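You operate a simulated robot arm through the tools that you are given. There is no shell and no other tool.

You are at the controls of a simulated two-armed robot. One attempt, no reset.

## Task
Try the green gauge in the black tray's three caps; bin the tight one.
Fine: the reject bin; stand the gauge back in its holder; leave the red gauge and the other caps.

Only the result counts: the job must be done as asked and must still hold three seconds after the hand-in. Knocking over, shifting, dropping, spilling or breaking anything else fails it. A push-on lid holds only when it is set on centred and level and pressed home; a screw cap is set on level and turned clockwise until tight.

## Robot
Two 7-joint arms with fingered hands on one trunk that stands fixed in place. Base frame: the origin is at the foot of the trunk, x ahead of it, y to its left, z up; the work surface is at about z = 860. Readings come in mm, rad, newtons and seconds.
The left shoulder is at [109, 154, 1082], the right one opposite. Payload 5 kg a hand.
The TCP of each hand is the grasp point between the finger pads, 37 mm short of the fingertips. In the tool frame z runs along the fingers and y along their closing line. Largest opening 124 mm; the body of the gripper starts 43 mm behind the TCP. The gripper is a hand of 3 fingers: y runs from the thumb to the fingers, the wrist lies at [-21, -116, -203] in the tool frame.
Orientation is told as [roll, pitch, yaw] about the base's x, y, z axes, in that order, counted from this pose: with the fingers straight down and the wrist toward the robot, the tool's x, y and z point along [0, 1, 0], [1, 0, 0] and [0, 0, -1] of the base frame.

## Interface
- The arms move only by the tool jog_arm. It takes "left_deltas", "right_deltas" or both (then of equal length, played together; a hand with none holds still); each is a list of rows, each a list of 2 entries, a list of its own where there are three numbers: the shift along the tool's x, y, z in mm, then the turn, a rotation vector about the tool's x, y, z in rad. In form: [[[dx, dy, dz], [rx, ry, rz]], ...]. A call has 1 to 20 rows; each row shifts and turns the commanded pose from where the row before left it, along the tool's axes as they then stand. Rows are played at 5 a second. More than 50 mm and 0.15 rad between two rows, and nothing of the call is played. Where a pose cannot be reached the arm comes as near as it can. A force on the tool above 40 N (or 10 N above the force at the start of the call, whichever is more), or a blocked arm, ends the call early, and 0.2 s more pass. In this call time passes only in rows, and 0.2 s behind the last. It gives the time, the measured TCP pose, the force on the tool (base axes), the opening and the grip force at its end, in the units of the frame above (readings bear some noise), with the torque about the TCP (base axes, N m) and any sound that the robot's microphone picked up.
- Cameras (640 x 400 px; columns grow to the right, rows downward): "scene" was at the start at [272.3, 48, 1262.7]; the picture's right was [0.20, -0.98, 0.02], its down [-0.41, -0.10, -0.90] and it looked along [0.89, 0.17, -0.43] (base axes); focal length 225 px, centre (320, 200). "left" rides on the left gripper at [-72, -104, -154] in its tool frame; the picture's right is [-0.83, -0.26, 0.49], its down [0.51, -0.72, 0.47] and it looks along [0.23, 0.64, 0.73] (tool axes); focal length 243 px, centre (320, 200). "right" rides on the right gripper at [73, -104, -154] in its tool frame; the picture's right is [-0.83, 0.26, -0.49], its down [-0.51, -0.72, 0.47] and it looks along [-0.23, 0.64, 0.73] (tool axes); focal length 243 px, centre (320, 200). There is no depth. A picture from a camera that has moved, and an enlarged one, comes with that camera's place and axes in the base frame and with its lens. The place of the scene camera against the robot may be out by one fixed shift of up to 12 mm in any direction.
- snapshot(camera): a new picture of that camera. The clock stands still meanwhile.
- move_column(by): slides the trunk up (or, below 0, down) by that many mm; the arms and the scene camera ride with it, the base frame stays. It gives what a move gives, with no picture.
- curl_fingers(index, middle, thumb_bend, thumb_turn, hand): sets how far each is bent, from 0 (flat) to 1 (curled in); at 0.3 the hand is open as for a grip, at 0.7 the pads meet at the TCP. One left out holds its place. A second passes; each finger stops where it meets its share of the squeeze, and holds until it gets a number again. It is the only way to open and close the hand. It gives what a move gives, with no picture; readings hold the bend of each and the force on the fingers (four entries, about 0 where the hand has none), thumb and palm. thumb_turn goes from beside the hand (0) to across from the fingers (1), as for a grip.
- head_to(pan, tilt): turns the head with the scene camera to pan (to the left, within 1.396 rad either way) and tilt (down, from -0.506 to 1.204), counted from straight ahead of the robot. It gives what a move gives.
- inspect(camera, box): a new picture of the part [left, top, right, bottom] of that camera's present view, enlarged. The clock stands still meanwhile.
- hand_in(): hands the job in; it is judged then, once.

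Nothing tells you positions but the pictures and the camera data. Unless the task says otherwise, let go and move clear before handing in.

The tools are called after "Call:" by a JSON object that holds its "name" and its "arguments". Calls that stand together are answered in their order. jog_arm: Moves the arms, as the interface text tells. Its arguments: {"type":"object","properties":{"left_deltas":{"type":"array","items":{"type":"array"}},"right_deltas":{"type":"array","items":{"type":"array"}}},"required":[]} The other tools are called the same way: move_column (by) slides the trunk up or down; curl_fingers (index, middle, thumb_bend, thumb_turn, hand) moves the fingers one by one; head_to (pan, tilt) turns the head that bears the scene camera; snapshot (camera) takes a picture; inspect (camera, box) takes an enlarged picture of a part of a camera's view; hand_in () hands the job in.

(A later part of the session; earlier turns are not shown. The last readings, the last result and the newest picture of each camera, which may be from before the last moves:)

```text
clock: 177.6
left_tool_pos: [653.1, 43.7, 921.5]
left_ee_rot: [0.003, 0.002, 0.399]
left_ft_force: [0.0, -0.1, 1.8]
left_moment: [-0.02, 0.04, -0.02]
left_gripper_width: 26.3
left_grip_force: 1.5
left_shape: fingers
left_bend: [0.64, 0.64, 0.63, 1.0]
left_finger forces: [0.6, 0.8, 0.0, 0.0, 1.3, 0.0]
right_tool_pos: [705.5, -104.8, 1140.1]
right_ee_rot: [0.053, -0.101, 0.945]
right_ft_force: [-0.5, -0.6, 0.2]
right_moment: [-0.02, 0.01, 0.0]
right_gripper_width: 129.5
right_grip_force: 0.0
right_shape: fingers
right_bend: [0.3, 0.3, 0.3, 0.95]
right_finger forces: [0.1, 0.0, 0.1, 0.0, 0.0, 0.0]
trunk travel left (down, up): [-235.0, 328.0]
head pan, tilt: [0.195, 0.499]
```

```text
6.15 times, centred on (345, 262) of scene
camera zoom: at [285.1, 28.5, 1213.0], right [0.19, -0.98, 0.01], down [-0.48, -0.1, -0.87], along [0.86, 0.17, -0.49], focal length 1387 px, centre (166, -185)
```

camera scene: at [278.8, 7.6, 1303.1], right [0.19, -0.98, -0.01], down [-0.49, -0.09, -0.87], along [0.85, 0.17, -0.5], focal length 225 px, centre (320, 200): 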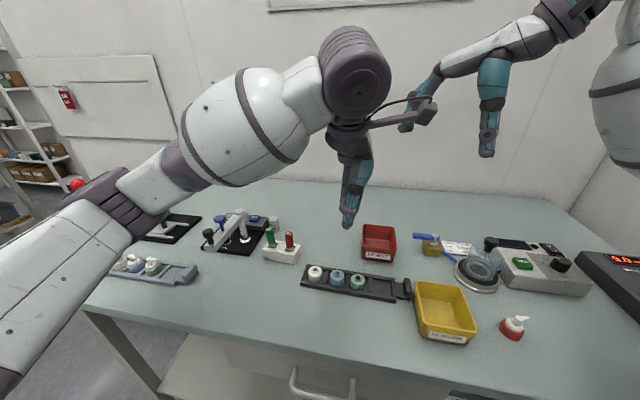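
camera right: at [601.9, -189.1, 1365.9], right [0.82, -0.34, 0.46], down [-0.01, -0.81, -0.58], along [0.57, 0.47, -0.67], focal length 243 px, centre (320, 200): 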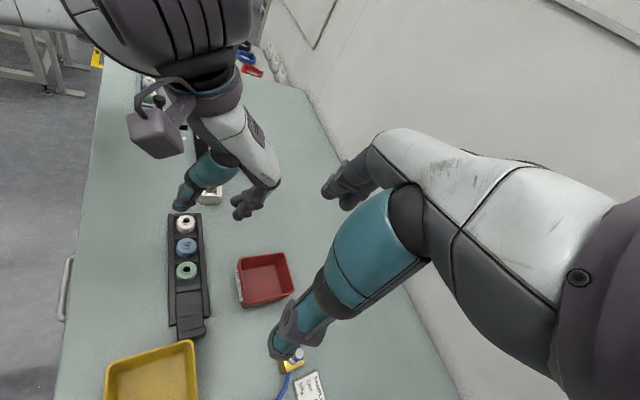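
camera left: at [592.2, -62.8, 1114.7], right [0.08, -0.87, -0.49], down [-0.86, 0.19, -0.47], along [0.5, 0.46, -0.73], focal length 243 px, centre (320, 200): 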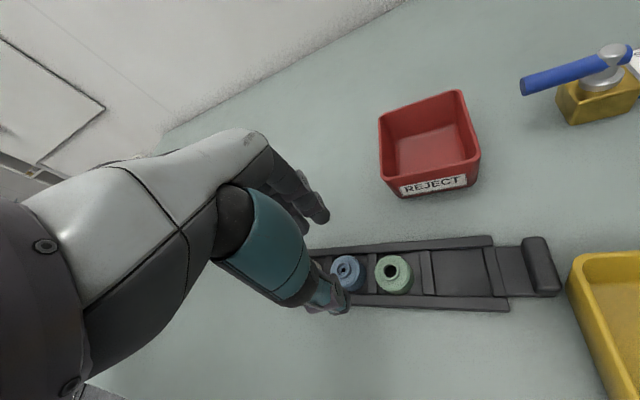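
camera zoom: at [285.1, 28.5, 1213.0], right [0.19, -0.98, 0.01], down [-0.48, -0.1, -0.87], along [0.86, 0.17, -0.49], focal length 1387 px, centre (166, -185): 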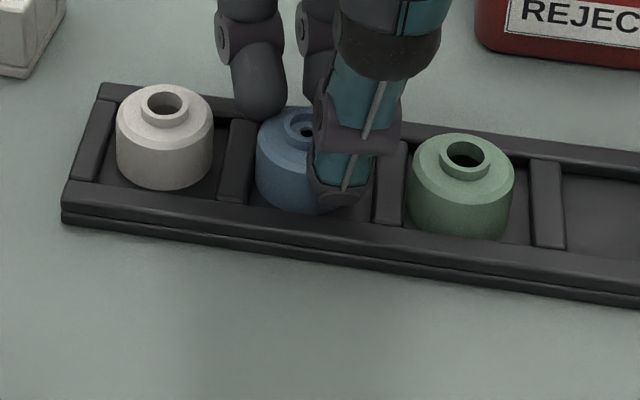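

All three digits touch the cap evenly and the tray is unmoved. Now I squeeze.

Call:
{"name": "curl_fingers", "arguments": {"hand": "left", "index": 0.69, "middle": 0.69, "thumb_bend": 0.68}}

Call:
{"name": "inspect", "arguments": {"camera": "right", "box": [165, 190, 235, 270]}}

Call:
{"name": "inspect", "arguments": {"camera": "scene", "box": [315, 230, 375, 295]}}

Call:
{"name": "inspect", "arguments": {"camera": "left", "box": [250, 180, 410, 310]}}

```text
clock: 178.6
left_tool_pos: [653.6, 45.6, 921.1]
left_ee_rot: [0.002, 0.003, 0.398]
left_ft_force: [0.6, 0.1, 6.6]
left_moment: [0.08, -0.02, -0.01]
left_gripper_width: 19.5
left_grip_force: 6.6
left_shape: fingers
left_bend: [0.67, 0.66, 0.65, 1.0]
left_finger forces: [2.5, 4.8, 0.0, 0.0, 5.5, 0.0]
right_tool_pos: [704.3, -104.7, 1140.5]
right_ee_rot: [0.052, -0.101, 0.945]
right_ft_force: [-0.8, -0.5, -0.3]
right_moment: [-0.02, 0.02, 0.0]
right_gripper_width: 129.4
right_grip_force: 0.1
right_shape: fingers
right_bend: [0.3, 0.3, 0.3, 0.95]
right_finger forces: [0.0, 0.0, 0.0, 0.0, 0.1, 0.0]
trunk travel left (down, up): [-235.0, 328.0]
head pan, tilt: [0.195, 0.499]
```

```text
5.00 times, centred on (200, 230) of right
camera zoom: at [582.5, -164.5, 1286.8], right [0.82, -0.33, 0.47], down [0.0, -0.82, -0.57], along [0.57, 0.47, -0.67], focal length 1213 px, centre (920, 50)
```

zoom: 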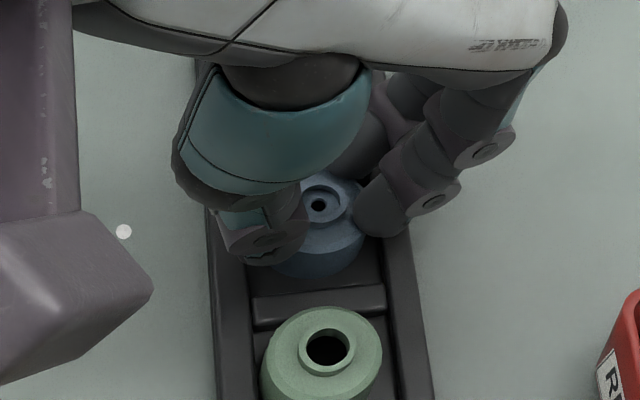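

```text
6.15 times, centred on (345, 262) of scene
camera zoom: at [285.1, 28.3, 1213.1], right [0.19, -0.98, 0.01], down [-0.48, -0.1, -0.87], along [0.86, 0.17, -0.49], focal length 1387 px, centre (166, -185)
```

zoom: 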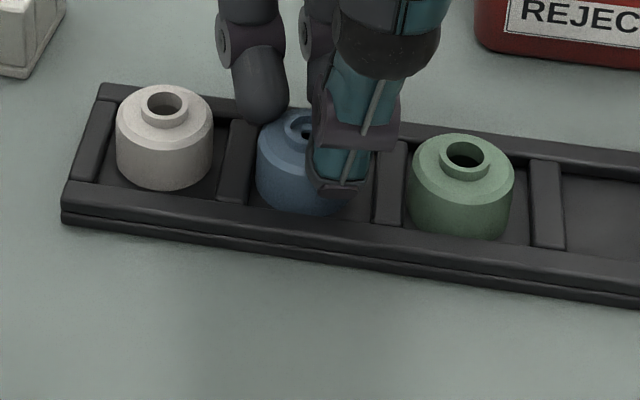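

```text
3.08 times, centred on (330, 245) of left
camera zoom: at [586.9, -62.9, 1074.9], right [0.08, -0.87, -0.49], down [-0.86, 0.19, -0.47], along [0.5, 0.46, -0.73], focal length 746 px, centre (289, 62)
```

zoom: 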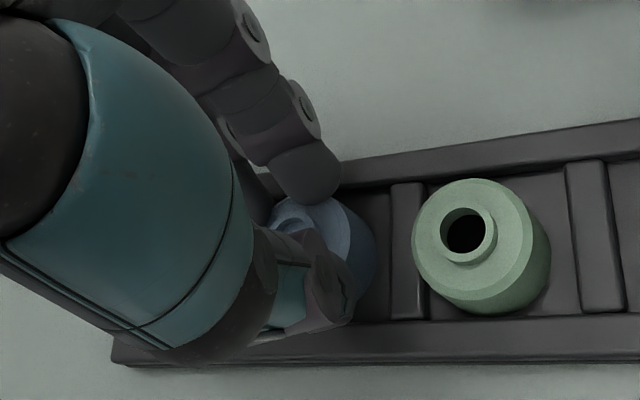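

The fingertips are riding up on the cap's chamfer (upward force), so this grip is too high to hold. I'll open, rise, and look at how much room there is beside the cap inside the pocket.

Call:
{"name": "curl_fingers", "arguments": {"hand": "left", "index": 0.6, "middle": 0.6, "thumb_bend": 0.58}}

Call:
{"name": "jog_arm", "arguments": {"left_deltas": [[[0, 0, -8], [0, 0, 0]], [[0, 0, -15], [0, 0, 0]], [[0, 0, -20], [0, 0, 0]], [[0, 0, -20], [0, 0, 0]], [[0, 0, -20], [0, 0, 0]], [[0, 0, 0], [0, 0, 0]]]}}

Call:
{"name": "inspect", "arguments": {"camera": "right", "box": [170, 195, 230, 265]}}

Call:
{"name": "inspect", "arguments": {"camera": "scene", "box": [320, 235, 368, 285]}}

Call:
{"name": "inspect", "arguments": {"camera": "left", "box": [300, 230, 460, 330]}}

```text
clock: 179.6
left_tool_pos: [654.0, 44.9, 920.9]
left_ee_rot: [0.001, 0.001, 0.398]
left_ft_force: [-0.3, 0.5, 0.2]
left_moment: [-0.02, -0.01, 0.02]
left_gripper_width: 40.8
left_grip_force: 0.1
left_shape: fingers
left_bend: [0.6, 0.6, 0.57, 1.0]
left_finger forces: [0.1, 0.0, 0.1, 0.1, 0.0, 0.1]
right_tool_pos: [704.7, -104.7, 1139.8]
right_ee_rot: [0.054, -0.099, 0.945]
right_ft_force: [-0.4, 0.2, -0.1]
right_moment: [0.0, 0.01, 0.03]
right_gripper_width: 129.2
right_grip_force: 0.0
right_shape: fingers
right_bend: [0.3, 0.3, 0.3, 0.95]
right_finger forces: [0.1, 0.0, 0.0, 0.0, 0.0, 0.0]
trunk travel left (down, up): [-235.0, 328.0]
head pan, tilt: [0.195, 0.499]
```

```text
clock: 181.0
left_tool_pos: [653.0, 43.5, 1003.4]
left_ee_rot: [0.002, 0.001, 0.396]
left_ft_force: [0.4, -0.6, -0.1]
left_moment: [-0.02, -0.03, 0.0]
left_gripper_width: 40.6
left_grip_force: 0.1
left_shape: fingers
left_bend: [0.6, 0.6, 0.57, 1.0]
left_finger forces: [0.0, 0.0, 0.0, 0.0, 0.0, 0.0]
right_tool_pos: [704.8, -106.2, 1139.7]
right_ee_rot: [0.053, -0.101, 0.948]
right_ft_force: [-0.1, -0.1, 0.2]
right_moment: [-0.02, -0.01, 0.01]
right_gripper_width: 129.0
right_grip_force: 0.0
right_shape: fingers
right_bend: [0.3, 0.3, 0.3, 0.95]
right_finger forces: [0.0, 0.1, 0.0, 0.1, 0.1, 0.1]
trunk travel left (down, up): [-235.0, 328.0]
head pan, tilt: [0.195, 0.499]
```

```text
5.71 times, centred on (200, 230) of right
camera zoom: at [582.8, -164.8, 1286.6], right [0.82, -0.33, 0.47], down [0.0, -0.82, -0.57], along [0.57, 0.47, -0.67], focal length 1386 px, centre (1006, 29)
```

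zoom: 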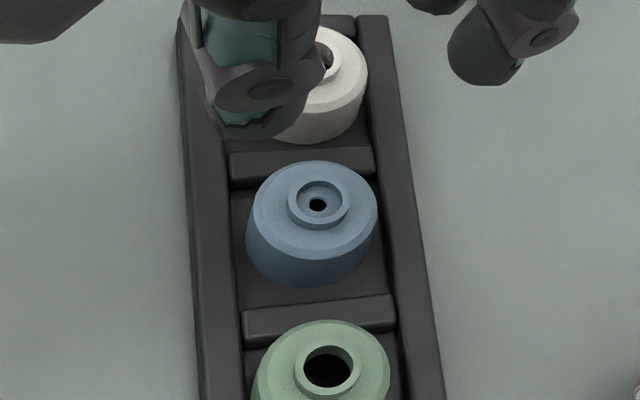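

```text
8.00 times, centred on (344, 260) of scene
camera zoom: at [285.3, 28.2, 1213.0], right [0.19, -0.98, 0.01], down [-0.48, -0.1, -0.87], along [0.86, 0.17, -0.49], focal length 1803 px, centre (128, -280)
```

zoom: 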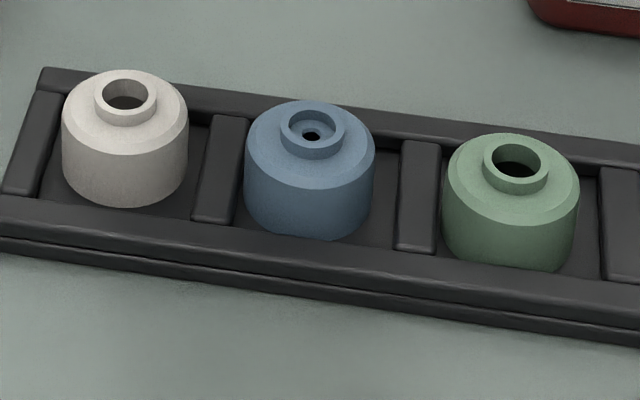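

```text
4.00 times, centred on (380, 280) of left
camera zoom: at [587.4, -63.9, 1156.7], right [0.08, -0.87, -0.49], down [-0.86, 0.19, -0.47], along [0.5, 0.46, -0.73], focal length 970 px, centre (80, -120)
```

zoom: 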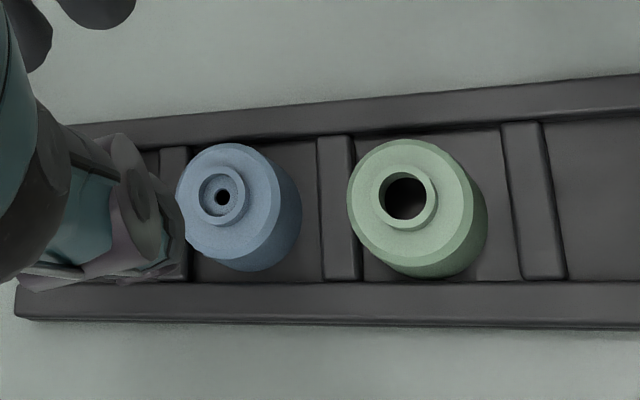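

The contact point is right at the fingertips, so lowering just 6 mm with the fingers already nearly closed would grip the cap's side without reaching behind the rails. I'll pre-shape to a ~40 mm gap, come down over the cap, and squeeze at TCP ≈ 915.

Call:
{"name": "curl_fingers", "arguments": {"hand": "left", "index": 0.612, "middle": 0.612, "thumb_bend": 0.605}}

Call:
{"name": "jog_arm", "arguments": {"left_deltas": [[[0, 0, 15], [0, 0, 0]], [[0, 0, 18], [0, 0, 0]], [[0, 0, 18], [0, 0, 0]], [[0, 0, 15], [0, 0, 0]], [[0, 0, 10], [0, 0, 0]], [[0, 0, 0], [0, 0, 0]], [[0, 0, 0], [0, 0, 0]]]}}

Call:
{"name": "inspect", "arguments": {"camera": "left", "box": [250, 180, 410, 310]}}

Call:
{"name": "inspect", "arguments": {"camera": "right", "box": [165, 190, 235, 270]}}

Call:
{"name": "inspect", "arguments": {"camera": "scene", "box": [315, 230, 375, 295]}}

```text
clock: 182.0
left_tool_pos: [653.4, 44.3, 1002.7]
left_ee_rot: [0.001, 0.002, 0.398]
left_ft_force: [-0.2, -1.0, -0.2]
left_moment: [0.02, 0.0, -0.04]
left_gripper_width: 35.6
left_grip_force: 0.0
left_shape: fingers
left_bend: [0.61, 0.61, 0.6, 1.0]
left_finger forces: [0.1, 0.0, 0.0, 0.0, 0.0, 0.1]
right_tool_pos: [704.5, -105.7, 1140.5]
right_ee_rot: [0.053, -0.101, 0.947]
right_ft_force: [0.0, -0.7, -0.6]
right_moment: [0.02, -0.01, -0.02]
right_gripper_width: 129.3
right_grip_force: 0.1
right_shape: fingers
right_bend: [0.3, 0.3, 0.3, 0.95]
right_finger forces: [0.0, 0.0, 0.1, 0.0, 0.1, 0.0]
trunk travel left (down, up): [-235.0, 328.0]
head pan, tilt: [0.195, 0.499]
```

```text
clock: 183.6
left_tool_pos: [653.2, 43.3, 927.8]
left_ee_rot: [0.002, 0.001, 0.4]
left_ft_force: [0.2, -0.5, -0.3]
left_moment: [0.0, -0.03, 0.0]
left_gripper_width: 35.6
left_grip_force: 0.0
left_shape: fingers
left_bend: [0.61, 0.61, 0.6, 1.0]
left_finger forces: [0.0, 0.1, 0.0, 0.0, 0.0, 0.0]
right_tool_pos: [705.8, -104.9, 1140.2]
right_ee_rot: [0.053, -0.102, 0.946]
right_ft_force: [0.6, 0.1, -0.4]
right_moment: [0.0, -0.04, 0.0]
right_gripper_width: 129.1
right_grip_force: 0.0
right_shape: fingers
right_bend: [0.3, 0.3, 0.3, 0.95]
right_finger forces: [0.0, 0.1, 0.0, 0.0, 0.1, 0.1]
trunk travel left (down, up): [-235.0, 328.0]
head pan, tilt: [0.195, 0.499]
```

```text
3.08 times, centred on (330, 245) of left
camera zoom: at [587.2, -64.0, 1081.0], right [0.08, -0.87, -0.49], down [-0.86, 0.19, -0.47], along [0.5, 0.46, -0.73], focal length 746 px, centre (289, 62)
```

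zoom: 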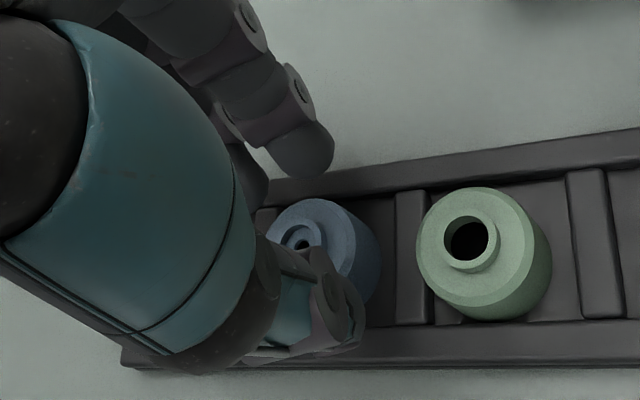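

```text
5.00 times, centred on (200, 230) of right
camera zoom: at [583.0, -165.4, 1286.5], right [0.82, -0.33, 0.47], down [0.0, -0.82, -0.57], along [0.57, 0.47, -0.67], focal length 1213 px, centre (920, 50)
```

zoom: 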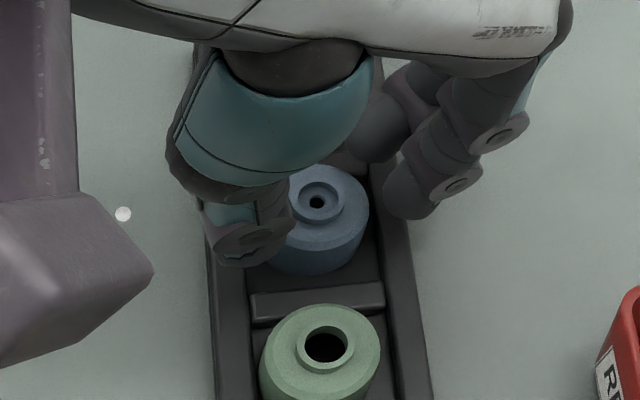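

```text
6.15 times, centred on (345, 262) of scene
camera zoom: at [285.6, 27.7, 1213.0], right [0.19, -0.98, 0.01], down [-0.48, -0.1, -0.87], along [0.86, 0.17, -0.49], focal length 1387 px, centre (166, -185)
```

zoom: 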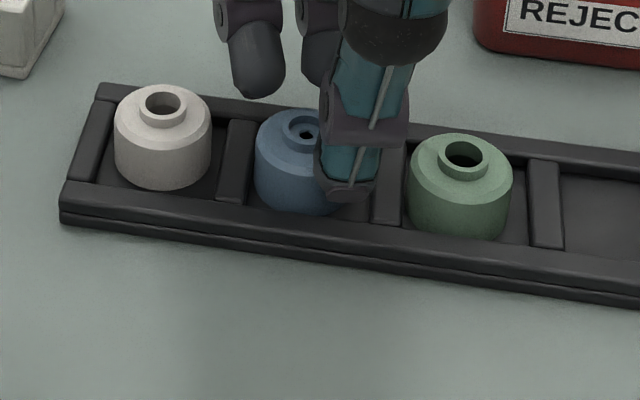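

Call:
{"name": "jog_arm", "arguments": {"left_deltas": [[[1.4, 0.8, 2], [0, 0, 0]], [[0, 0, 3], [0, 0, 0]], [[0, 0, 3], [0, 0, 0]], [[0, 0, 0], [0, 0, 0]]]}}

Call:
{"name": "inspect", "arguments": {"camera": "right", "box": [165, 190, 235, 270]}}

Call:
{"name": "inspect", "arguments": {"camera": "scene", "box": [315, 230, 375, 295]}}

```text
clock: 184.6
left_tool_pos: [653.1, 46.7, 921.1]
left_ee_rot: [0.003, 0.001, 0.397]
left_ft_force: [-1.0, -0.5, 0.9]
left_moment: [0.01, 0.04, 0.01]
left_gripper_width: 35.4
left_grip_force: 1.1
left_shape: fingers
left_bend: [0.61, 0.61, 0.6, 1.0]
left_finger forces: [0.0, 0.0, 0.0, 0.1, 1.3, 0.0]
right_tool_pos: [704.2, -105.4, 1139.6]
right_ee_rot: [0.053, -0.101, 0.946]
right_ft_force: [-0.6, -0.9, 0.4]
right_moment: [0.01, -0.03, 0.01]
right_gripper_width: 128.8
right_grip_force: 0.1
right_shape: fingers
right_bend: [0.3, 0.3, 0.3, 0.95]
right_finger forces: [0.1, 0.0, 0.0, 0.0, 0.0, 0.0]
trunk travel left (down, up): [-235.0, 328.0]
head pan, tilt: [0.195, 0.499]
```

```text
5.00 times, centred on (200, 230) of right
camera zoom: at [583.1, -165.5, 1286.5], right [0.82, -0.33, 0.47], down [0.0, -0.82, -0.57], along [0.57, 0.47, -0.67], focal length 1213 px, centre (920, 50)
```

zoom: 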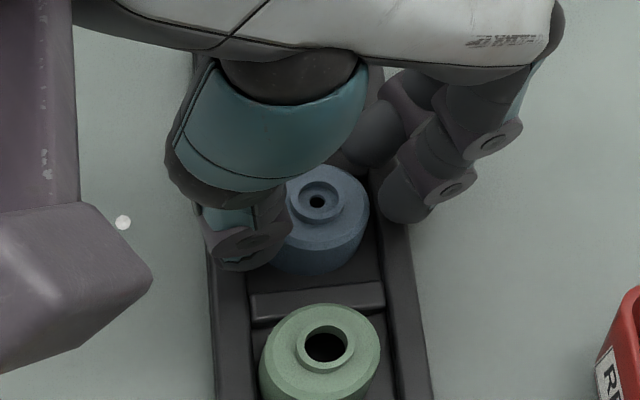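

```text
6.15 times, centred on (345, 262) of scene
camera zoom: at [285.6, 27.6, 1212.9], right [0.19, -0.98, 0.01], down [-0.48, -0.1, -0.87], along [0.86, 0.17, -0.49], focal length 1387 px, centre (166, -185)
```

zoom: 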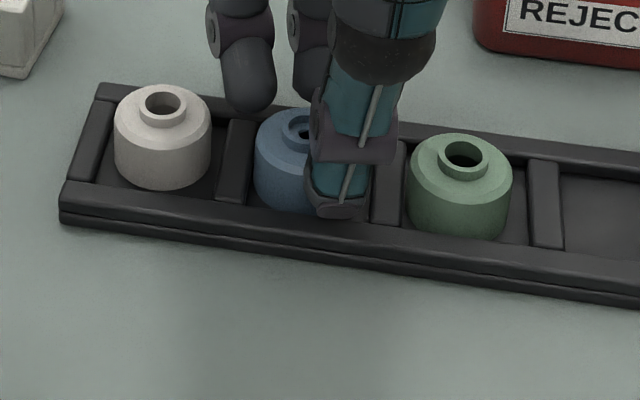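

The thumb touches the cap's rim, so the hand is 2–3 mm too far forward. Lift slightly, shift back 2.7 mm, and descend again.

Call:
{"name": "jog_arm", "arguments": {"left_deltas": [[[0, 0, -3], [0, 0, 0]], [[0, -1.4, 0], [0, 0, 0]], [[0, -1.3, 0], [0, 0, 0]], [[0, 0, 3], [0, 0, 0]], [[0, 0, 2], [0, 0, 0]], [[0, 0, 0], [0, 0, 0]]]}}

Call:
{"name": "inspect", "arguments": {"camera": "right", "box": [165, 190, 235, 270]}}

Call:
{"name": "inspect", "arguments": {"camera": "scene", "box": [315, 230, 375, 295]}}

```text
clock: 186.0
left_tool_pos: [651.0, 45.9, 917.6]
left_ee_rot: [0.004, 0.003, 0.4]
left_ft_force: [1.5, -0.5, -0.1]
left_moment: [0.02, 0.02, -0.06]
left_gripper_width: 35.6
left_grip_force: 0.0
left_shape: fingers
left_bend: [0.61, 0.61, 0.6, 1.0]
left_finger forces: [0.0, 0.0, 0.0, 0.1, 0.0, 0.0]
right_tool_pos: [704.5, -105.8, 1139.8]
right_ee_rot: [0.055, -0.104, 0.947]
right_ft_force: [0.6, 1.5, -0.3]
right_moment: [-0.01, 0.0, 0.03]
right_gripper_width: 129.3
right_grip_force: 0.0
right_shape: fingers
right_bend: [0.3, 0.3, 0.3, 0.95]
right_finger forces: [0.0, 0.1, 0.0, 0.1, 0.0, 0.0]
trunk travel left (down, up): [-235.0, 328.0]
head pan, tilt: [0.195, 0.499]
```

```text
5.00 times, centred on (200, 230) of right
camera zoom: at [583.2, -165.6, 1286.3], right [0.82, -0.33, 0.47], down [0.0, -0.82, -0.57], along [0.57, 0.47, -0.67], focal length 1213 px, centre (920, 50)
```

zoom: 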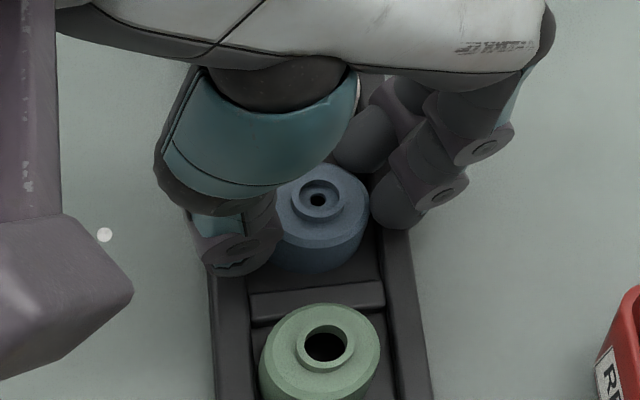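

```text
6.15 times, centred on (345, 262) of scene
camera zoom: at [285.7, 27.5, 1212.9], right [0.19, -0.98, 0.01], down [-0.48, -0.1, -0.87], along [0.86, 0.17, -0.49], focal length 1387 px, centre (166, -185)
```

zoom: 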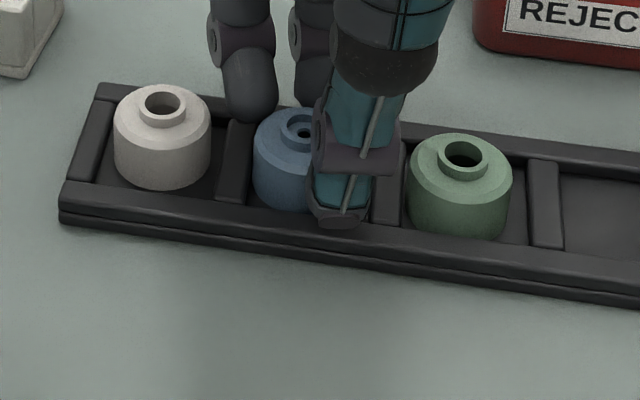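

No contact now and evenly placed. Down 2.5 mm more.

Call:
{"name": "jog_arm", "arguments": {"left_deltas": [[[0, 0, 1.5], [0, 0, 0]], [[0, 0, 1.5], [0, 0, 0]], [[0, 0, 0], [0, 0, 0]]]}}

Call:
{"name": "curl_fingers", "arguments": {"hand": "left", "index": 0.63, "middle": 0.63, "thumb_bend": 0.62}}

Call:
{"name": "inspect", "arguments": {"camera": "right", "box": [165, 190, 235, 270]}}

Call:
{"name": "inspect", "arguments": {"camera": "scene", "box": [315, 230, 375, 295]}}

```text
clock: 186.8
left_tool_pos: [651.7, 46.2, 915.0]
left_ee_rot: [0.003, 0.001, 0.398]
left_ft_force: [-0.5, 0.2, 0.4]
left_moment: [0.0, 0.0, 0.02]
left_gripper_width: 35.7
left_grip_force: 0.4
left_shape: fingers
left_bend: [0.61, 0.61, 0.6, 1.0]
left_finger forces: [0.1, 0.0, 0.0, 0.1, 0.0, 0.0]
right_tool_pos: [705.3, -106.1, 1139.4]
right_ee_rot: [0.054, -0.103, 0.946]
right_ft_force: [0.2, 0.1, 0.2]
right_moment: [-0.01, 0.02, 0.0]
right_gripper_width: 129.2
right_grip_force: 0.0
right_shape: fingers
right_bend: [0.3, 0.3, 0.3, 0.95]
right_finger forces: [0.0, 0.0, 0.1, 0.1, 0.0, 0.1]
trunk travel left (down, up): [-235.0, 328.0]
head pan, tilt: [0.195, 0.499]
```

```text
clock: 187.8
left_tool_pos: [650.9, 46.1, 916.1]
left_ee_rot: [0.004, 0.002, 0.399]
left_ft_force: [0.8, -0.4, -0.1]
left_moment: [0.0, 0.05, 0.03]
left_gripper_width: 33.1
left_grip_force: 1.6
left_shape: fingers
left_bend: [0.62, 0.62, 0.6, 1.0]
left_finger forces: [0.9, 0.9, 0.0, 0.0, 1.8, 0.0]
right_tool_pos: [704.7, -106.7, 1139.6]
right_ee_rot: [0.054, -0.102, 0.945]
right_ft_force: [-0.4, -0.1, -0.3]
right_moment: [-0.02, -0.02, 0.02]
right_gripper_width: 129.1
right_grip_force: 0.2
right_shape: fingers
right_bend: [0.3, 0.3, 0.3, 0.95]
right_finger forces: [0.1, 0.0, 0.1, 0.0, 0.0, 0.0]
trunk travel left (down, up): [-235.0, 328.0]
head pan, tilt: [0.195, 0.499]
```

```text
5.00 times, centred on (200, 230) of right
camera zoom: at [583.3, -165.8, 1286.3], right [0.82, -0.33, 0.47], down [0.0, -0.82, -0.57], along [0.57, 0.47, -0.67], focal length 1213 px, centre (920, 50)
```

zoom: 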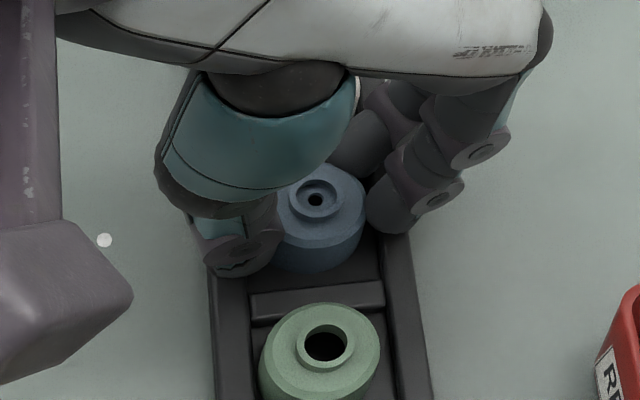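

```text
6.15 times, centred on (345, 262) of scene
camera zoom: at [285.7, 27.3, 1212.9], right [0.19, -0.98, 0.01], down [-0.48, -0.1, -0.87], along [0.86, 0.17, -0.49], focal length 1387 px, centre (166, -185)
```

zoom: 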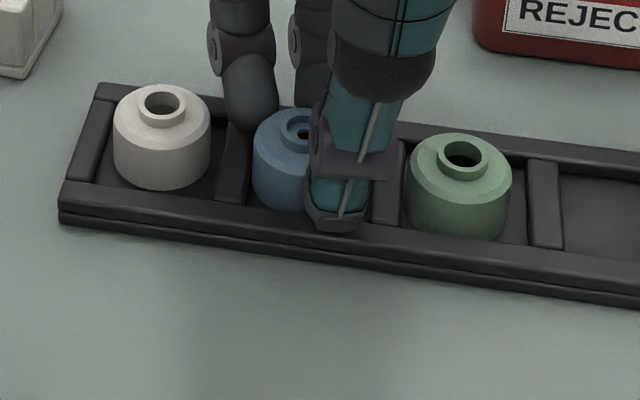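

Even contact at 33 mm width with no upward force: this is the cap's side. Squeezing now.

Call:
{"name": "curl_fingers", "arguments": {"hand": "left", "index": 0.67, "middle": 0.67, "thumb_bend": 0.65}}

Call:
{"name": "inspect", "arguments": {"camera": "scene", "box": [315, 230, 375, 295]}}

Call:
{"name": "inspect", "arguments": {"camera": "right", "box": [165, 190, 235, 270]}}

```text
clock: 188.8
left_tool_pos: [651.2, 44.8, 915.2]
left_ee_rot: [0.004, 0.005, 0.398]
left_ft_force: [0.1, 0.0, 0.2]
left_moment: [0.04, 0.02, 0.0]
left_gripper_width: 31.4
left_grip_force: 6.2
left_shape: fingers
left_bend: [0.64, 0.64, 0.6, 1.0]
left_finger forces: [3.1, 3.6, 0.0, 0.0, 6.2, 0.0]
right_tool_pos: [705.0, -105.3, 1139.5]
right_ee_rot: [0.054, -0.104, 0.948]
right_ft_force: [1.0, -1.0, 0.4]
right_moment: [-0.04, -0.01, 0.01]
right_gripper_width: 129.3
right_grip_force: 0.1
right_shape: fingers
right_bend: [0.3, 0.3, 0.3, 0.95]
right_finger forces: [0.0, 0.1, 0.1, 0.1, 0.1, 0.0]
trunk travel left (down, up): [-235.0, 328.0]
head pan, tilt: [0.195, 0.499]
```

```text
6.15 times, centred on (345, 262) of scene
camera zoom: at [285.7, 27.2, 1212.9], right [0.19, -0.98, 0.01], down [-0.48, -0.1, -0.87], along [0.86, 0.17, -0.49], focal length 1387 px, centre (166, -185)
```

zoom: 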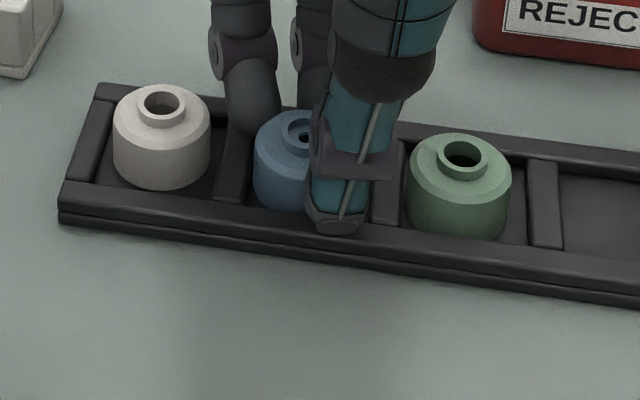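

```text
5.00 times, centred on (200, 230) of right
camera zoom: at [583.3, -165.9, 1286.2], right [0.82, -0.33, 0.47], down [0.0, -0.82, -0.57], along [0.57, 0.47, -0.67], focal length 1213 px, centre (920, 50)
```

zoom: 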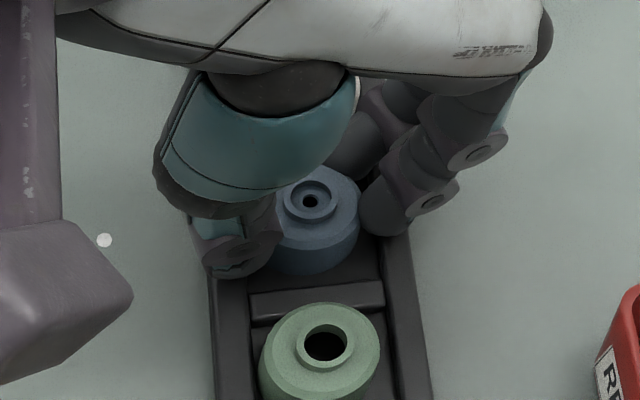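

A true side grip: forces rise with no slip and no lift. A bit more squeeze, then a careful lift.

Call:
{"name": "curl_fingers", "arguments": {"hand": "left", "index": 0.71, "middle": 0.71, "thumb_bend": 0.69}}

Call:
{"name": "jog_arm", "arguments": {"left_deltas": [[[0, 0, -2], [0, 0, 0]], [[0, 0, -3], [0, 0, 0]], [[0, 0, -4], [0, 0, 0]], [[0, 0, -5], [0, 0, 0]], [[0, 0, 0], [0, 0, 0]]]}}

Call:
{"name": "inspect", "arguments": {"camera": "scene", "box": [315, 225, 375, 290]}}

Call:
{"name": "inspect", "arguments": {"camera": "right", "box": [165, 180, 235, 270]}}

```text
clock: 189.8
left_tool_pos: [651.3, 45.6, 914.0]
left_ee_rot: [0.004, 0.002, 0.398]
left_ft_force: [0.6, -0.5, 3.5]
left_moment: [-0.04, 0.07, 0.04]
left_gripper_width: 30.4
left_grip_force: 10.2
left_shape: fingers
left_bend: [0.65, 0.65, 0.61, 1.0]
left_finger forces: [5.2, 5.8, 0.0, 0.1, 10.1, 0.1]
right_tool_pos: [704.9, -106.0, 1140.1]
right_ee_rot: [0.055, -0.103, 0.948]
right_ft_force: [0.2, 0.4, 0.1]
right_moment: [0.0, 0.01, 0.0]
right_gripper_width: 129.2
right_grip_force: 0.1
right_shape: fingers
right_bend: [0.3, 0.3, 0.3, 0.95]
right_finger forces: [0.1, 0.0, 0.0, 0.1, 0.1, 0.0]
trunk travel left (down, up): [-235.0, 328.0]
head pan, tilt: [0.195, 0.499]
```

```text
clock: 191.0
left_tool_pos: [652.8, 46.1, 929.3]
left_ee_rot: [0.003, 0.001, 0.397]
left_ft_force: [0.2, 0.1, -1.3]
left_moment: [-0.02, 0.0, 0.01]
left_gripper_width: 30.2
left_grip_force: 9.8
left_shape: fingers
left_bend: [0.65, 0.65, 0.61, 1.0]
left_finger forces: [4.8, 5.5, 0.1, 0.1, 9.5, 0.0]
right_tool_pos: [705.5, -105.1, 1139.7]
right_ee_rot: [0.054, -0.103, 0.945]
right_ft_force: [1.0, -0.2, 0.2]
right_moment: [-0.02, -0.02, 0.01]
right_gripper_width: 129.3
right_grip_force: 0.1
right_shape: fingers
right_bend: [0.3, 0.3, 0.3, 0.95]
right_finger forces: [0.0, 0.0, 0.1, 0.0, 0.0, 0.0]
trunk travel left (down, up): [-235.0, 328.0]
head pan, tilt: [0.195, 0.499]
```

```text
6.15 times, centred on (345, 258) of scene
camera zoom: at [285.8, 26.9, 1212.9], right [0.19, -0.98, 0.01], down [-0.48, -0.1, -0.87], along [0.86, 0.17, -0.49], focal length 1387 px, centre (166, -154)
```

zoom: 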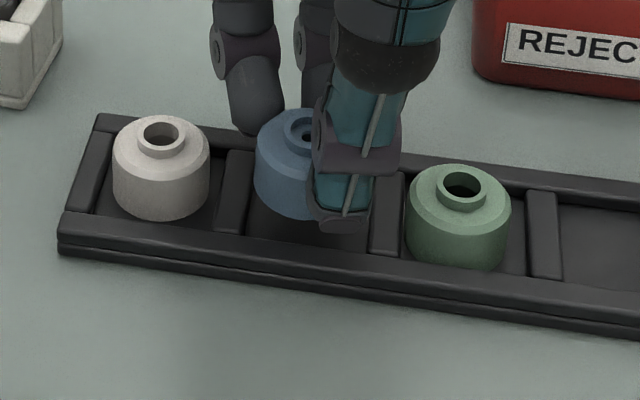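

```text
4.44 times, centred on (200, 225) of right
camera zoom: at [583.3, -166.2, 1286.2], right [0.82, -0.33, 0.47], down [0.0, -0.82, -0.57], along [0.57, 0.47, -0.67], focal length 1078 px, centre (853, 89)
```

zoom: 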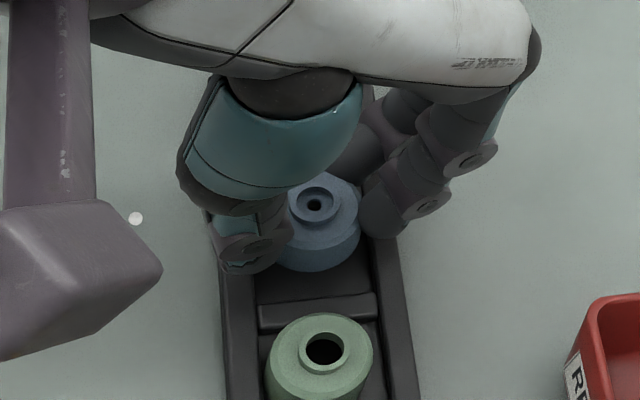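

The blue cap is lifted clean out, neighbours undisturbed. I raise it gently to travel height.

Call:
{"name": "jog_arm", "arguments": {"left_deltas": [[[0, 0, -8], [0, 0, 0]], [[0, 0, -10], [0, 0, 0]], [[0, 0, -12], [0, 0, 0]], [[0, 0, -12], [0, 0, 0]], [[0, 0, -12], [0, 0, 0]], [[0, 0, -12], [0, 0, 0]], [[0, 0, -12], [0, 0, 0]], [[0, 0, -10], [0, 0, 0]], [[0, 0, 0], [0, 0, 0]]]}}

Call:
{"name": "snapshot", "arguments": {"camera": "scene"}}

Call:
{"name": "snapshot", "arguments": {"camera": "left"}}

Call:
{"name": "inspect", "arguments": {"camera": "right", "box": [150, 150, 310, 330]}}

```text
clock: 193.0
left_tool_pos: [652.9, 44.6, 1016.8]
left_ee_rot: [0.003, 0.003, 0.398]
left_ft_force: [-0.5, -1.2, -1.1]
left_moment: [0.05, -0.02, -0.03]
left_gripper_width: 30.3
left_grip_force: 10.0
left_shape: fingers
left_bend: [0.65, 0.65, 0.61, 1.0]
left_finger forces: [4.8, 5.5, 0.0, 0.0, 9.5, 0.0]
right_tool_pos: [704.3, -106.3, 1138.2]
right_ee_rot: [0.053, -0.101, 0.945]
right_ft_force: [0.0, -0.9, 0.0]
right_moment: [0.02, 0.03, -0.03]
right_gripper_width: 128.9
right_grip_force: 0.1
right_shape: fingers
right_bend: [0.3, 0.3, 0.3, 0.95]
right_finger forces: [0.0, 0.0, 0.0, 0.0, 0.1, 0.1]
trunk travel left (down, up): [-235.0, 328.0]
head pan, tilt: [0.195, 0.499]
```

```text
taken
camera scene: at [285.9, 26.7, 1212.8], right [0.19, -0.98, 0.01], down [-0.48, -0.1, -0.87], along [0.86, 0.17, -0.49], focal length 225 px, centre (320, 200)
```

scene: 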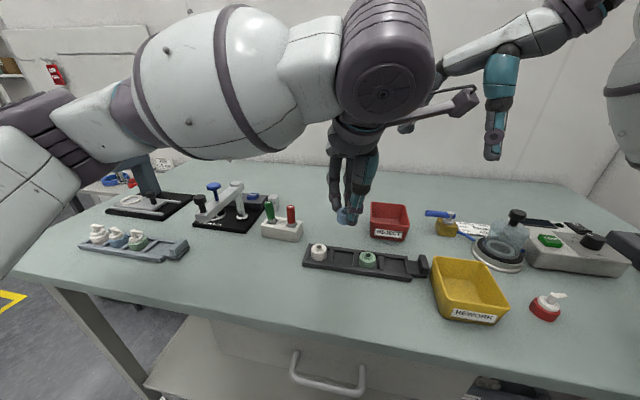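

```text
taken
camera left: at [586.4, -63.6, 1170.2], right [0.08, -0.87, -0.49], down [-0.86, 0.19, -0.47], along [0.5, 0.46, -0.73], focal length 243 px, centre (320, 200)
```

left: 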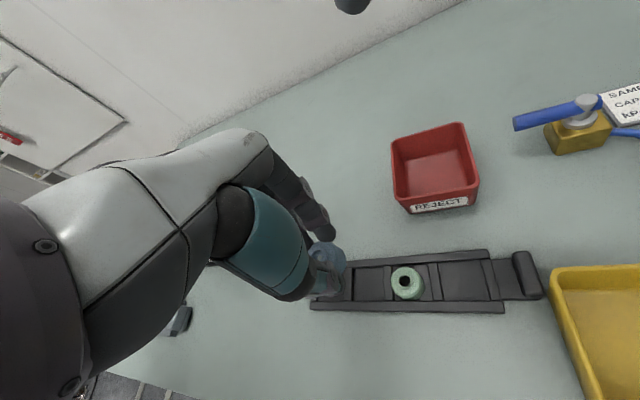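

```text
2.22 times, centred on (230, 240) of right
camera zoom: at [583.4, -166.4, 1286.1], right [0.82, -0.33, 0.47], down [0.0, -0.82, -0.57], along [0.57, 0.47, -0.67], focal length 539 px, centre (520, 111)
```

zoom: 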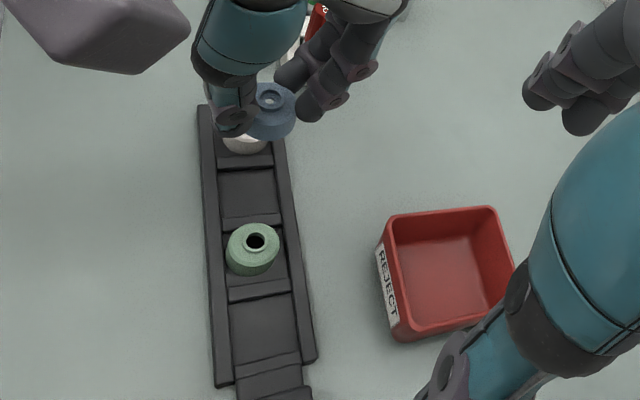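

The cap is held securely. The right hand would be in the way of the left arm at the REJECT bin, so I first move the empty right hand away to the right, slowly.

Call:
{"name": "jog_arm", "arguments": {"right_deltas": [[[-3, -3.5, -1], [0, 0, 0]], [[-5, -6, -2], [0, 0, 0]], [[-6.7, -7.5, -2], [0, 0, 0]], [[-6.7, -7.5, -2], [0, 0, 0]], [[-6.7, -7.5, -2], [0, 0, 0]], [[-6.7, -7.5, -2], [0, 0, 0]], [[-6.7, -7.5, -2], [0, 0, 0]], [[-6.7, -7.5, -2], [0, 0, 0]], [[-6.7, -7.5, -2], [0, 0, 0]], [[-6.7, -7.5, -2], [0, 0, 0]], [[-5, -6, -1], [0, 0, 0]], [[-3, -3.5, 0], [0, 0, 0]], [[0, 0, 0], [0, 0, 0]]]}}

Call:
{"name": "snapshot", "arguments": {"camera": "scene"}}

```text
clock: 196.0
left_tool_pos: [670.9, 56.6, 1005.2]
left_ee_rot: [-0.003, 0.023, 0.398]
left_ft_force: [1.1, 1.4, 0.8]
left_moment: [-0.08, 0.08, -0.02]
left_gripper_width: 30.3
left_grip_force: 10.2
left_shape: fingers
left_bend: [0.65, 0.65, 0.61, 1.0]
left_finger forces: [4.8, 5.5, 0.0, 0.1, 9.3, 0.0]
right_tool_pos: [735.4, -154.1, 1145.2]
right_ee_rot: [0.061, -0.106, 1.022]
right_ft_force: [1.0, -0.3, -1.3]
right_moment: [0.05, 0.1, 0.03]
right_gripper_width: 129.3
right_grip_force: 0.0
right_shape: fingers
right_bend: [0.3, 0.3, 0.3, 0.95]
right_finger forces: [0.0, 0.1, 0.1, 0.0, 0.1, 0.0]
trunk travel left (down, up): [-235.0, 328.0]
head pan, tilt: [0.195, 0.499]
stopped in row 13 (right hand): the arm was blocked; the commanded pose is now the measured one
```

```text
taken
camera scene: at [307.8, 42.4, 1206.8], right [0.19, -0.98, 0.02], down [-0.5, -0.11, -0.86], along [0.85, 0.16, -0.51], focal length 225 px, centre (320, 200)
```

scene: 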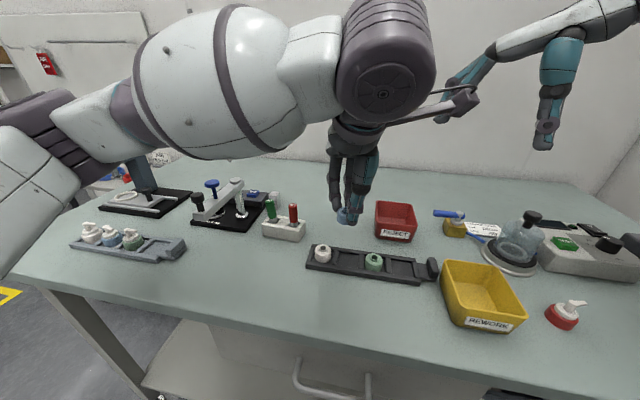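

The right arm is at its limit with that turned wrist and pulls the torso. I'll unwind its yaw slowly, which should free it.

Call:
{"name": "jog_arm", "arguments": {"right_deltas": [[[0, 0, 0], [0, 0, 0.06]], [[0, 0, 0], [0, 0, 0.07]], [[0, 0, 0], [0, 0, 0.07]], [[0, 0, 0], [0, 0, 0.07]], [[0, 0, 0], [0, 0, 0.07]], [[0, 0, 0], [0, 0, 0.07]], [[0, 0, 0], [0, 0, 0.07]], [[0, 0, 0], [0, 0, 0.06]], [[0, 0, 0], [0, 0, 0]], [[0, 0, 0], [0, 0, 0]]]}}

Call:
{"name": "snapshot", "arguments": {"camera": "scene"}}

```text
clock: 198.4
left_tool_pos: [667.3, 48.6, 1009.2]
left_ee_rot: [0.003, 0.015, 0.398]
left_ft_force: [0.2, 0.8, -0.3]
left_moment: [-0.07, 0.05, 0.02]
left_gripper_width: 30.2
left_grip_force: 9.8
left_shape: fingers
left_bend: [0.65, 0.65, 0.61, 1.0]
left_finger forces: [4.8, 5.5, 0.0, 0.0, 9.4, 0.1]
right_tool_pos: [729.1, -135.6, 1140.7]
right_ee_rot: [0.133, -0.061, 0.53]
right_ft_force: [1.6, 0.1, -0.9]
right_moment: [0.04, 0.07, 0.01]
right_gripper_width: 129.1
right_grip_force: 0.1
right_shape: fingers
right_bend: [0.3, 0.3, 0.3, 0.95]
right_finger forces: [0.0, 0.0, 0.1, 0.0, 0.0, 0.0]
trunk travel left (down, up): [-235.0, 328.0]
head pan, tilt: [0.195, 0.499]
stopped in row 10 (right hand): the arm was blocked; the commanded pose is now the measured one
```

```text
taken
camera scene: at [303.7, 33.3, 1210.1], right [0.19, -0.98, 0.01], down [-0.49, -0.1, -0.86], along [0.85, 0.16, -0.5], focal length 225 px, centre (320, 200)
```

scene: 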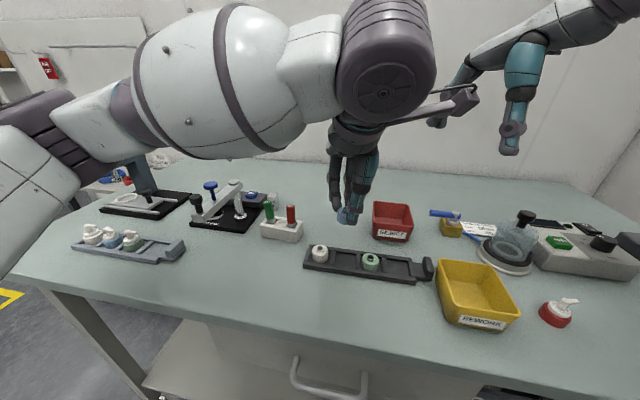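

Freer now. I continue moving the right hand outward and unwinding, gently.

Call:
{"name": "jog_arm", "arguments": {"right_deltas": [[[-4, -2.5, -1], [0, 0, 0.03]], [[-7, -4, -2], [0, 0, 0.04]], [[-8, -4, -2], [0, 0, 0.04]], [[-8.5, -3.5, -2], [0, 0, 0.04]], [[-8.5, -3, -2], [0, 0, 0.04]], [[-9, -2.5, -2], [0, 0, 0.04]], [[-9, -2.5, -2], [0, 0, 0.04]], [[-9, -2.2, -2], [0, 0, 0.04]], [[-9, -2, -2], [0, 0, 0.04]], [[-9, -1.6, -1], [0, 0, 0.04]], [[-7, -1, 0], [0, 0, 0.03]], [[-4, -0.5, 0], [0, 0, 0]], [[0, 0, 0], [0, 0, 0]]]}}

Call:
{"name": "snapshot", "arguments": {"camera": "scene"}}

```text
clock: 201.4
left_tool_pos: [671.0, 55.1, 1005.8]
left_ee_rot: [-0.001, 0.024, 0.398]
left_ft_force: [2.1, 0.5, -0.8]
left_moment: [-0.13, 0.11, 0.0]
left_gripper_width: 30.3
left_grip_force: 10.2
left_shape: fingers
left_bend: [0.65, 0.65, 0.61, 1.0]
left_finger forces: [4.7, 5.4, 0.1, 0.0, 9.4, 0.0]
right_tool_pos: [735.3, -168.0, 1146.5]
right_ee_rot: [0.17, -0.012, 0.22]
right_ft_force: [0.9, 0.1, -0.4]
right_moment: [0.03, 0.06, 0.03]
right_gripper_width: 129.6
right_grip_force: 0.1
right_shape: fingers
right_bend: [0.3, 0.3, 0.3, 0.95]
right_finger forces: [0.0, 0.0, 0.0, 0.0, 0.0, 0.1]
trunk travel left (down, up): [-235.0, 328.0]
head pan, tilt: [0.195, 0.499]
stopped in row 13 (right hand): the arm was blocked; the commanded pose is now the measured one
```

```text
taken
camera scene: at [308.6, 38.5, 1207.8], right [0.19, -0.98, 0.01], down [-0.5, -0.11, -0.86], along [0.85, 0.16, -0.51], focal length 225 px, centre (320, 200)
```

scene: 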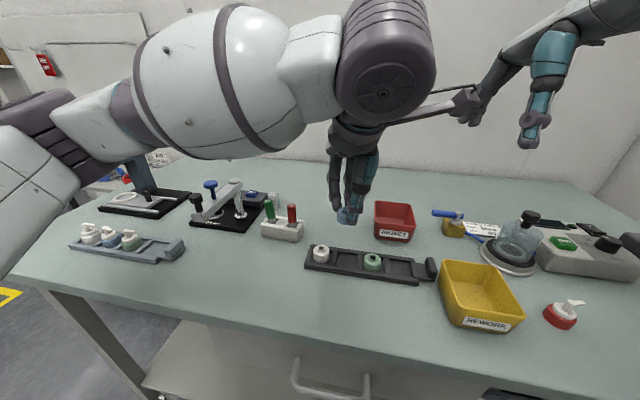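

The right hand won't go further out sideways. I'll try lifting it up instead, out of the left hand's way.

Call:
{"name": "jog_arm", "arguments": {"right_deltas": [[[0, -2, -6], [0, 0, 0]], [[0, -3, -10], [0, 0, 0]], [[0, -3, -12], [0, 0, 0]], [[0, -3, -12], [0, 0, 0]], [[0, -3, -12], [0, 0, 0]], [[0, -3, -12], [0, 0, 0]], [[0, -3, -12], [0, 0, 0]], [[0, -3, -12], [0, 0, 0]], [[0, -3, -12], [0, 0, 0]], [[0, 0, 0], [0, 0, 0]]]}}

Call:
{"name": "snapshot", "arguments": {"camera": "scene"}}

Call:
{"name": "snapshot", "arguments": {"camera": "right"}}

```text
clock: 203.8
left_tool_pos: [669.6, 55.7, 1007.2]
left_ee_rot: [0.0, 0.023, 0.398]
left_ft_force: [1.1, 1.4, -0.3]
left_moment: [-0.12, 0.11, -0.03]
left_gripper_width: 30.2
left_grip_force: 10.0
left_shape: fingers
left_bend: [0.65, 0.65, 0.61, 1.0]
left_finger forces: [4.8, 5.7, 0.1, 0.0, 9.2, 0.0]
right_tool_pos: [713.8, -166.4, 1232.9]
right_ee_rot: [0.172, 0.01, 0.255]
right_ft_force: [1.7, -0.9, -0.1]
right_moment: [0.07, 0.09, 0.03]
right_gripper_width: 129.1
right_grip_force: 0.0
right_shape: fingers
right_bend: [0.3, 0.3, 0.3, 0.95]
right_finger forces: [0.0, 0.1, 0.0, 0.1, 0.1, 0.0]
trunk travel left (down, up): [-235.0, 328.0]
head pan, tilt: [0.195, 0.499]
stopped in row 10 (right hand): the arm was blocked; the commanded pose is now the measured one
```

```text
taken
camera scene: at [307.2, 40.7, 1208.6], right [0.19, -0.98, 0.01], down [-0.5, -0.11, -0.86], along [0.85, 0.16, -0.51], focal length 225 px, centre (320, 200)
```

scene: 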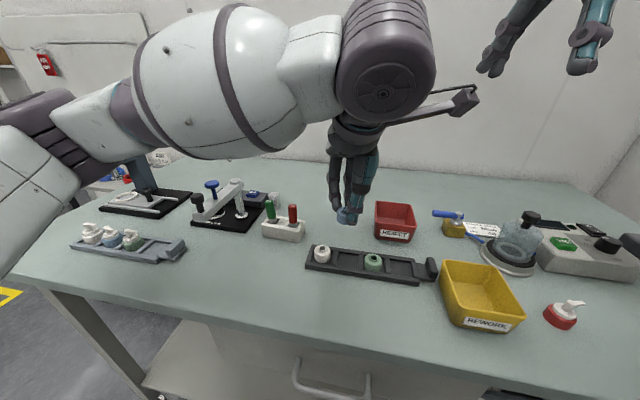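

```text
taken
camera right: at [603.6, -149.1, 1399.9], right [0.49, -0.8, 0.34], down [-0.6, -0.59, -0.54], along [0.64, 0.06, -0.77], focal length 243 px, centre (320, 200)
```

right: 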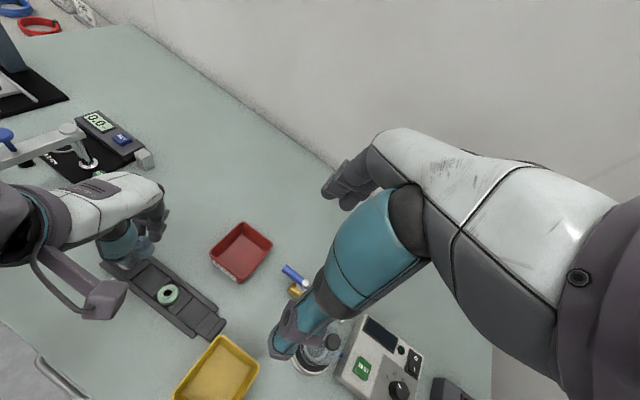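

Call:
{"name": "jog_arm", "arguments": {"right_deltas": [[[0, -1, -6], [0, 0, 0]], [[0, -2, -10], [0, 0, 0]], [[0, -2, -12], [0, 0, 0]], [[0, -2, -12], [0, 0, 0]], [[0, -2, -12], [0, 0, 0]], [[0, -2, -12], [0, 0, 0]], [[0, -1, -10], [0, 0, 0]], [[0, 0, 0], [0, 0, 0]]]}}

Call:
{"name": "inspect", "arguments": {"camera": "right", "box": [90, 150, 330, 330]}}

Call:
{"name": "inspect", "arguments": {"camera": "scene", "box": [300, 180, 440, 290]}}

```text
clock: 205.8
left_tool_pos: [676.1, 52.1, 1002.9]
left_ee_rot: [0.006, 0.025, 0.397]
left_ft_force: [1.0, 2.5, -0.9]
left_moment: [-0.13, 0.11, 0.02]
left_gripper_width: 30.1
left_grip_force: 9.5
left_shape: fingers
left_bend: [0.65, 0.65, 0.61, 1.0]
left_finger forces: [4.7, 5.6, 0.1, 0.0, 9.3, 0.0]
right_tool_pos: [715.0, -170.7, 1293.0]
right_ee_rot: [0.173, 0.033, 0.284]
right_ft_force: [1.0, -1.1, -1.3]
right_moment: [0.06, 0.1, -0.02]
right_gripper_width: 129.4
right_grip_force: 0.0
right_shape: fingers
right_bend: [0.3, 0.3, 0.3, 0.95]
right_finger forces: [0.0, 0.0, 0.0, 0.0, 0.0, 0.1]
trunk travel left (down, up): [-235.0, 328.0]
head pan, tilt: [0.195, 0.499]
stopped in row 8 (right hand): the arm was blocked; the commanded pose is now the measured one
```

```text
2.22 times, centred on (210, 240) of right
camera zoom: at [609.2, -155.1, 1461.0], right [0.51, -0.79, 0.33], down [-0.59, -0.61, -0.53], along [0.62, 0.07, -0.78], focal length 539 px, centre (564, 111)
```

zoom: 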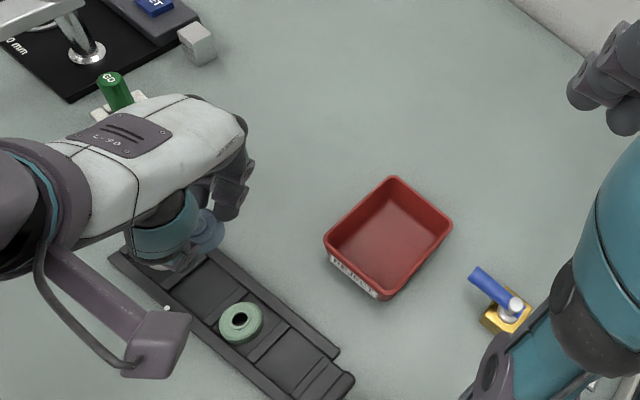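

```text
3.64 times, centred on (370, 235) of scene
camera zoom: at [313.1, 36.1, 1206.8], right [0.19, -0.98, 0.01], down [-0.5, -0.11, -0.86], along [0.84, 0.16, -0.51], focal length 820 px, centre (138, 73)
```

zoom: 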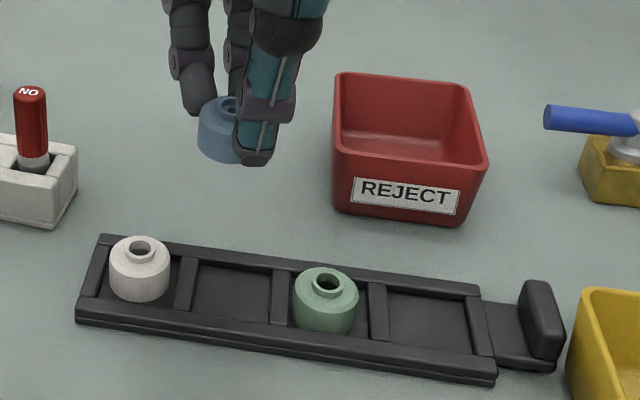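

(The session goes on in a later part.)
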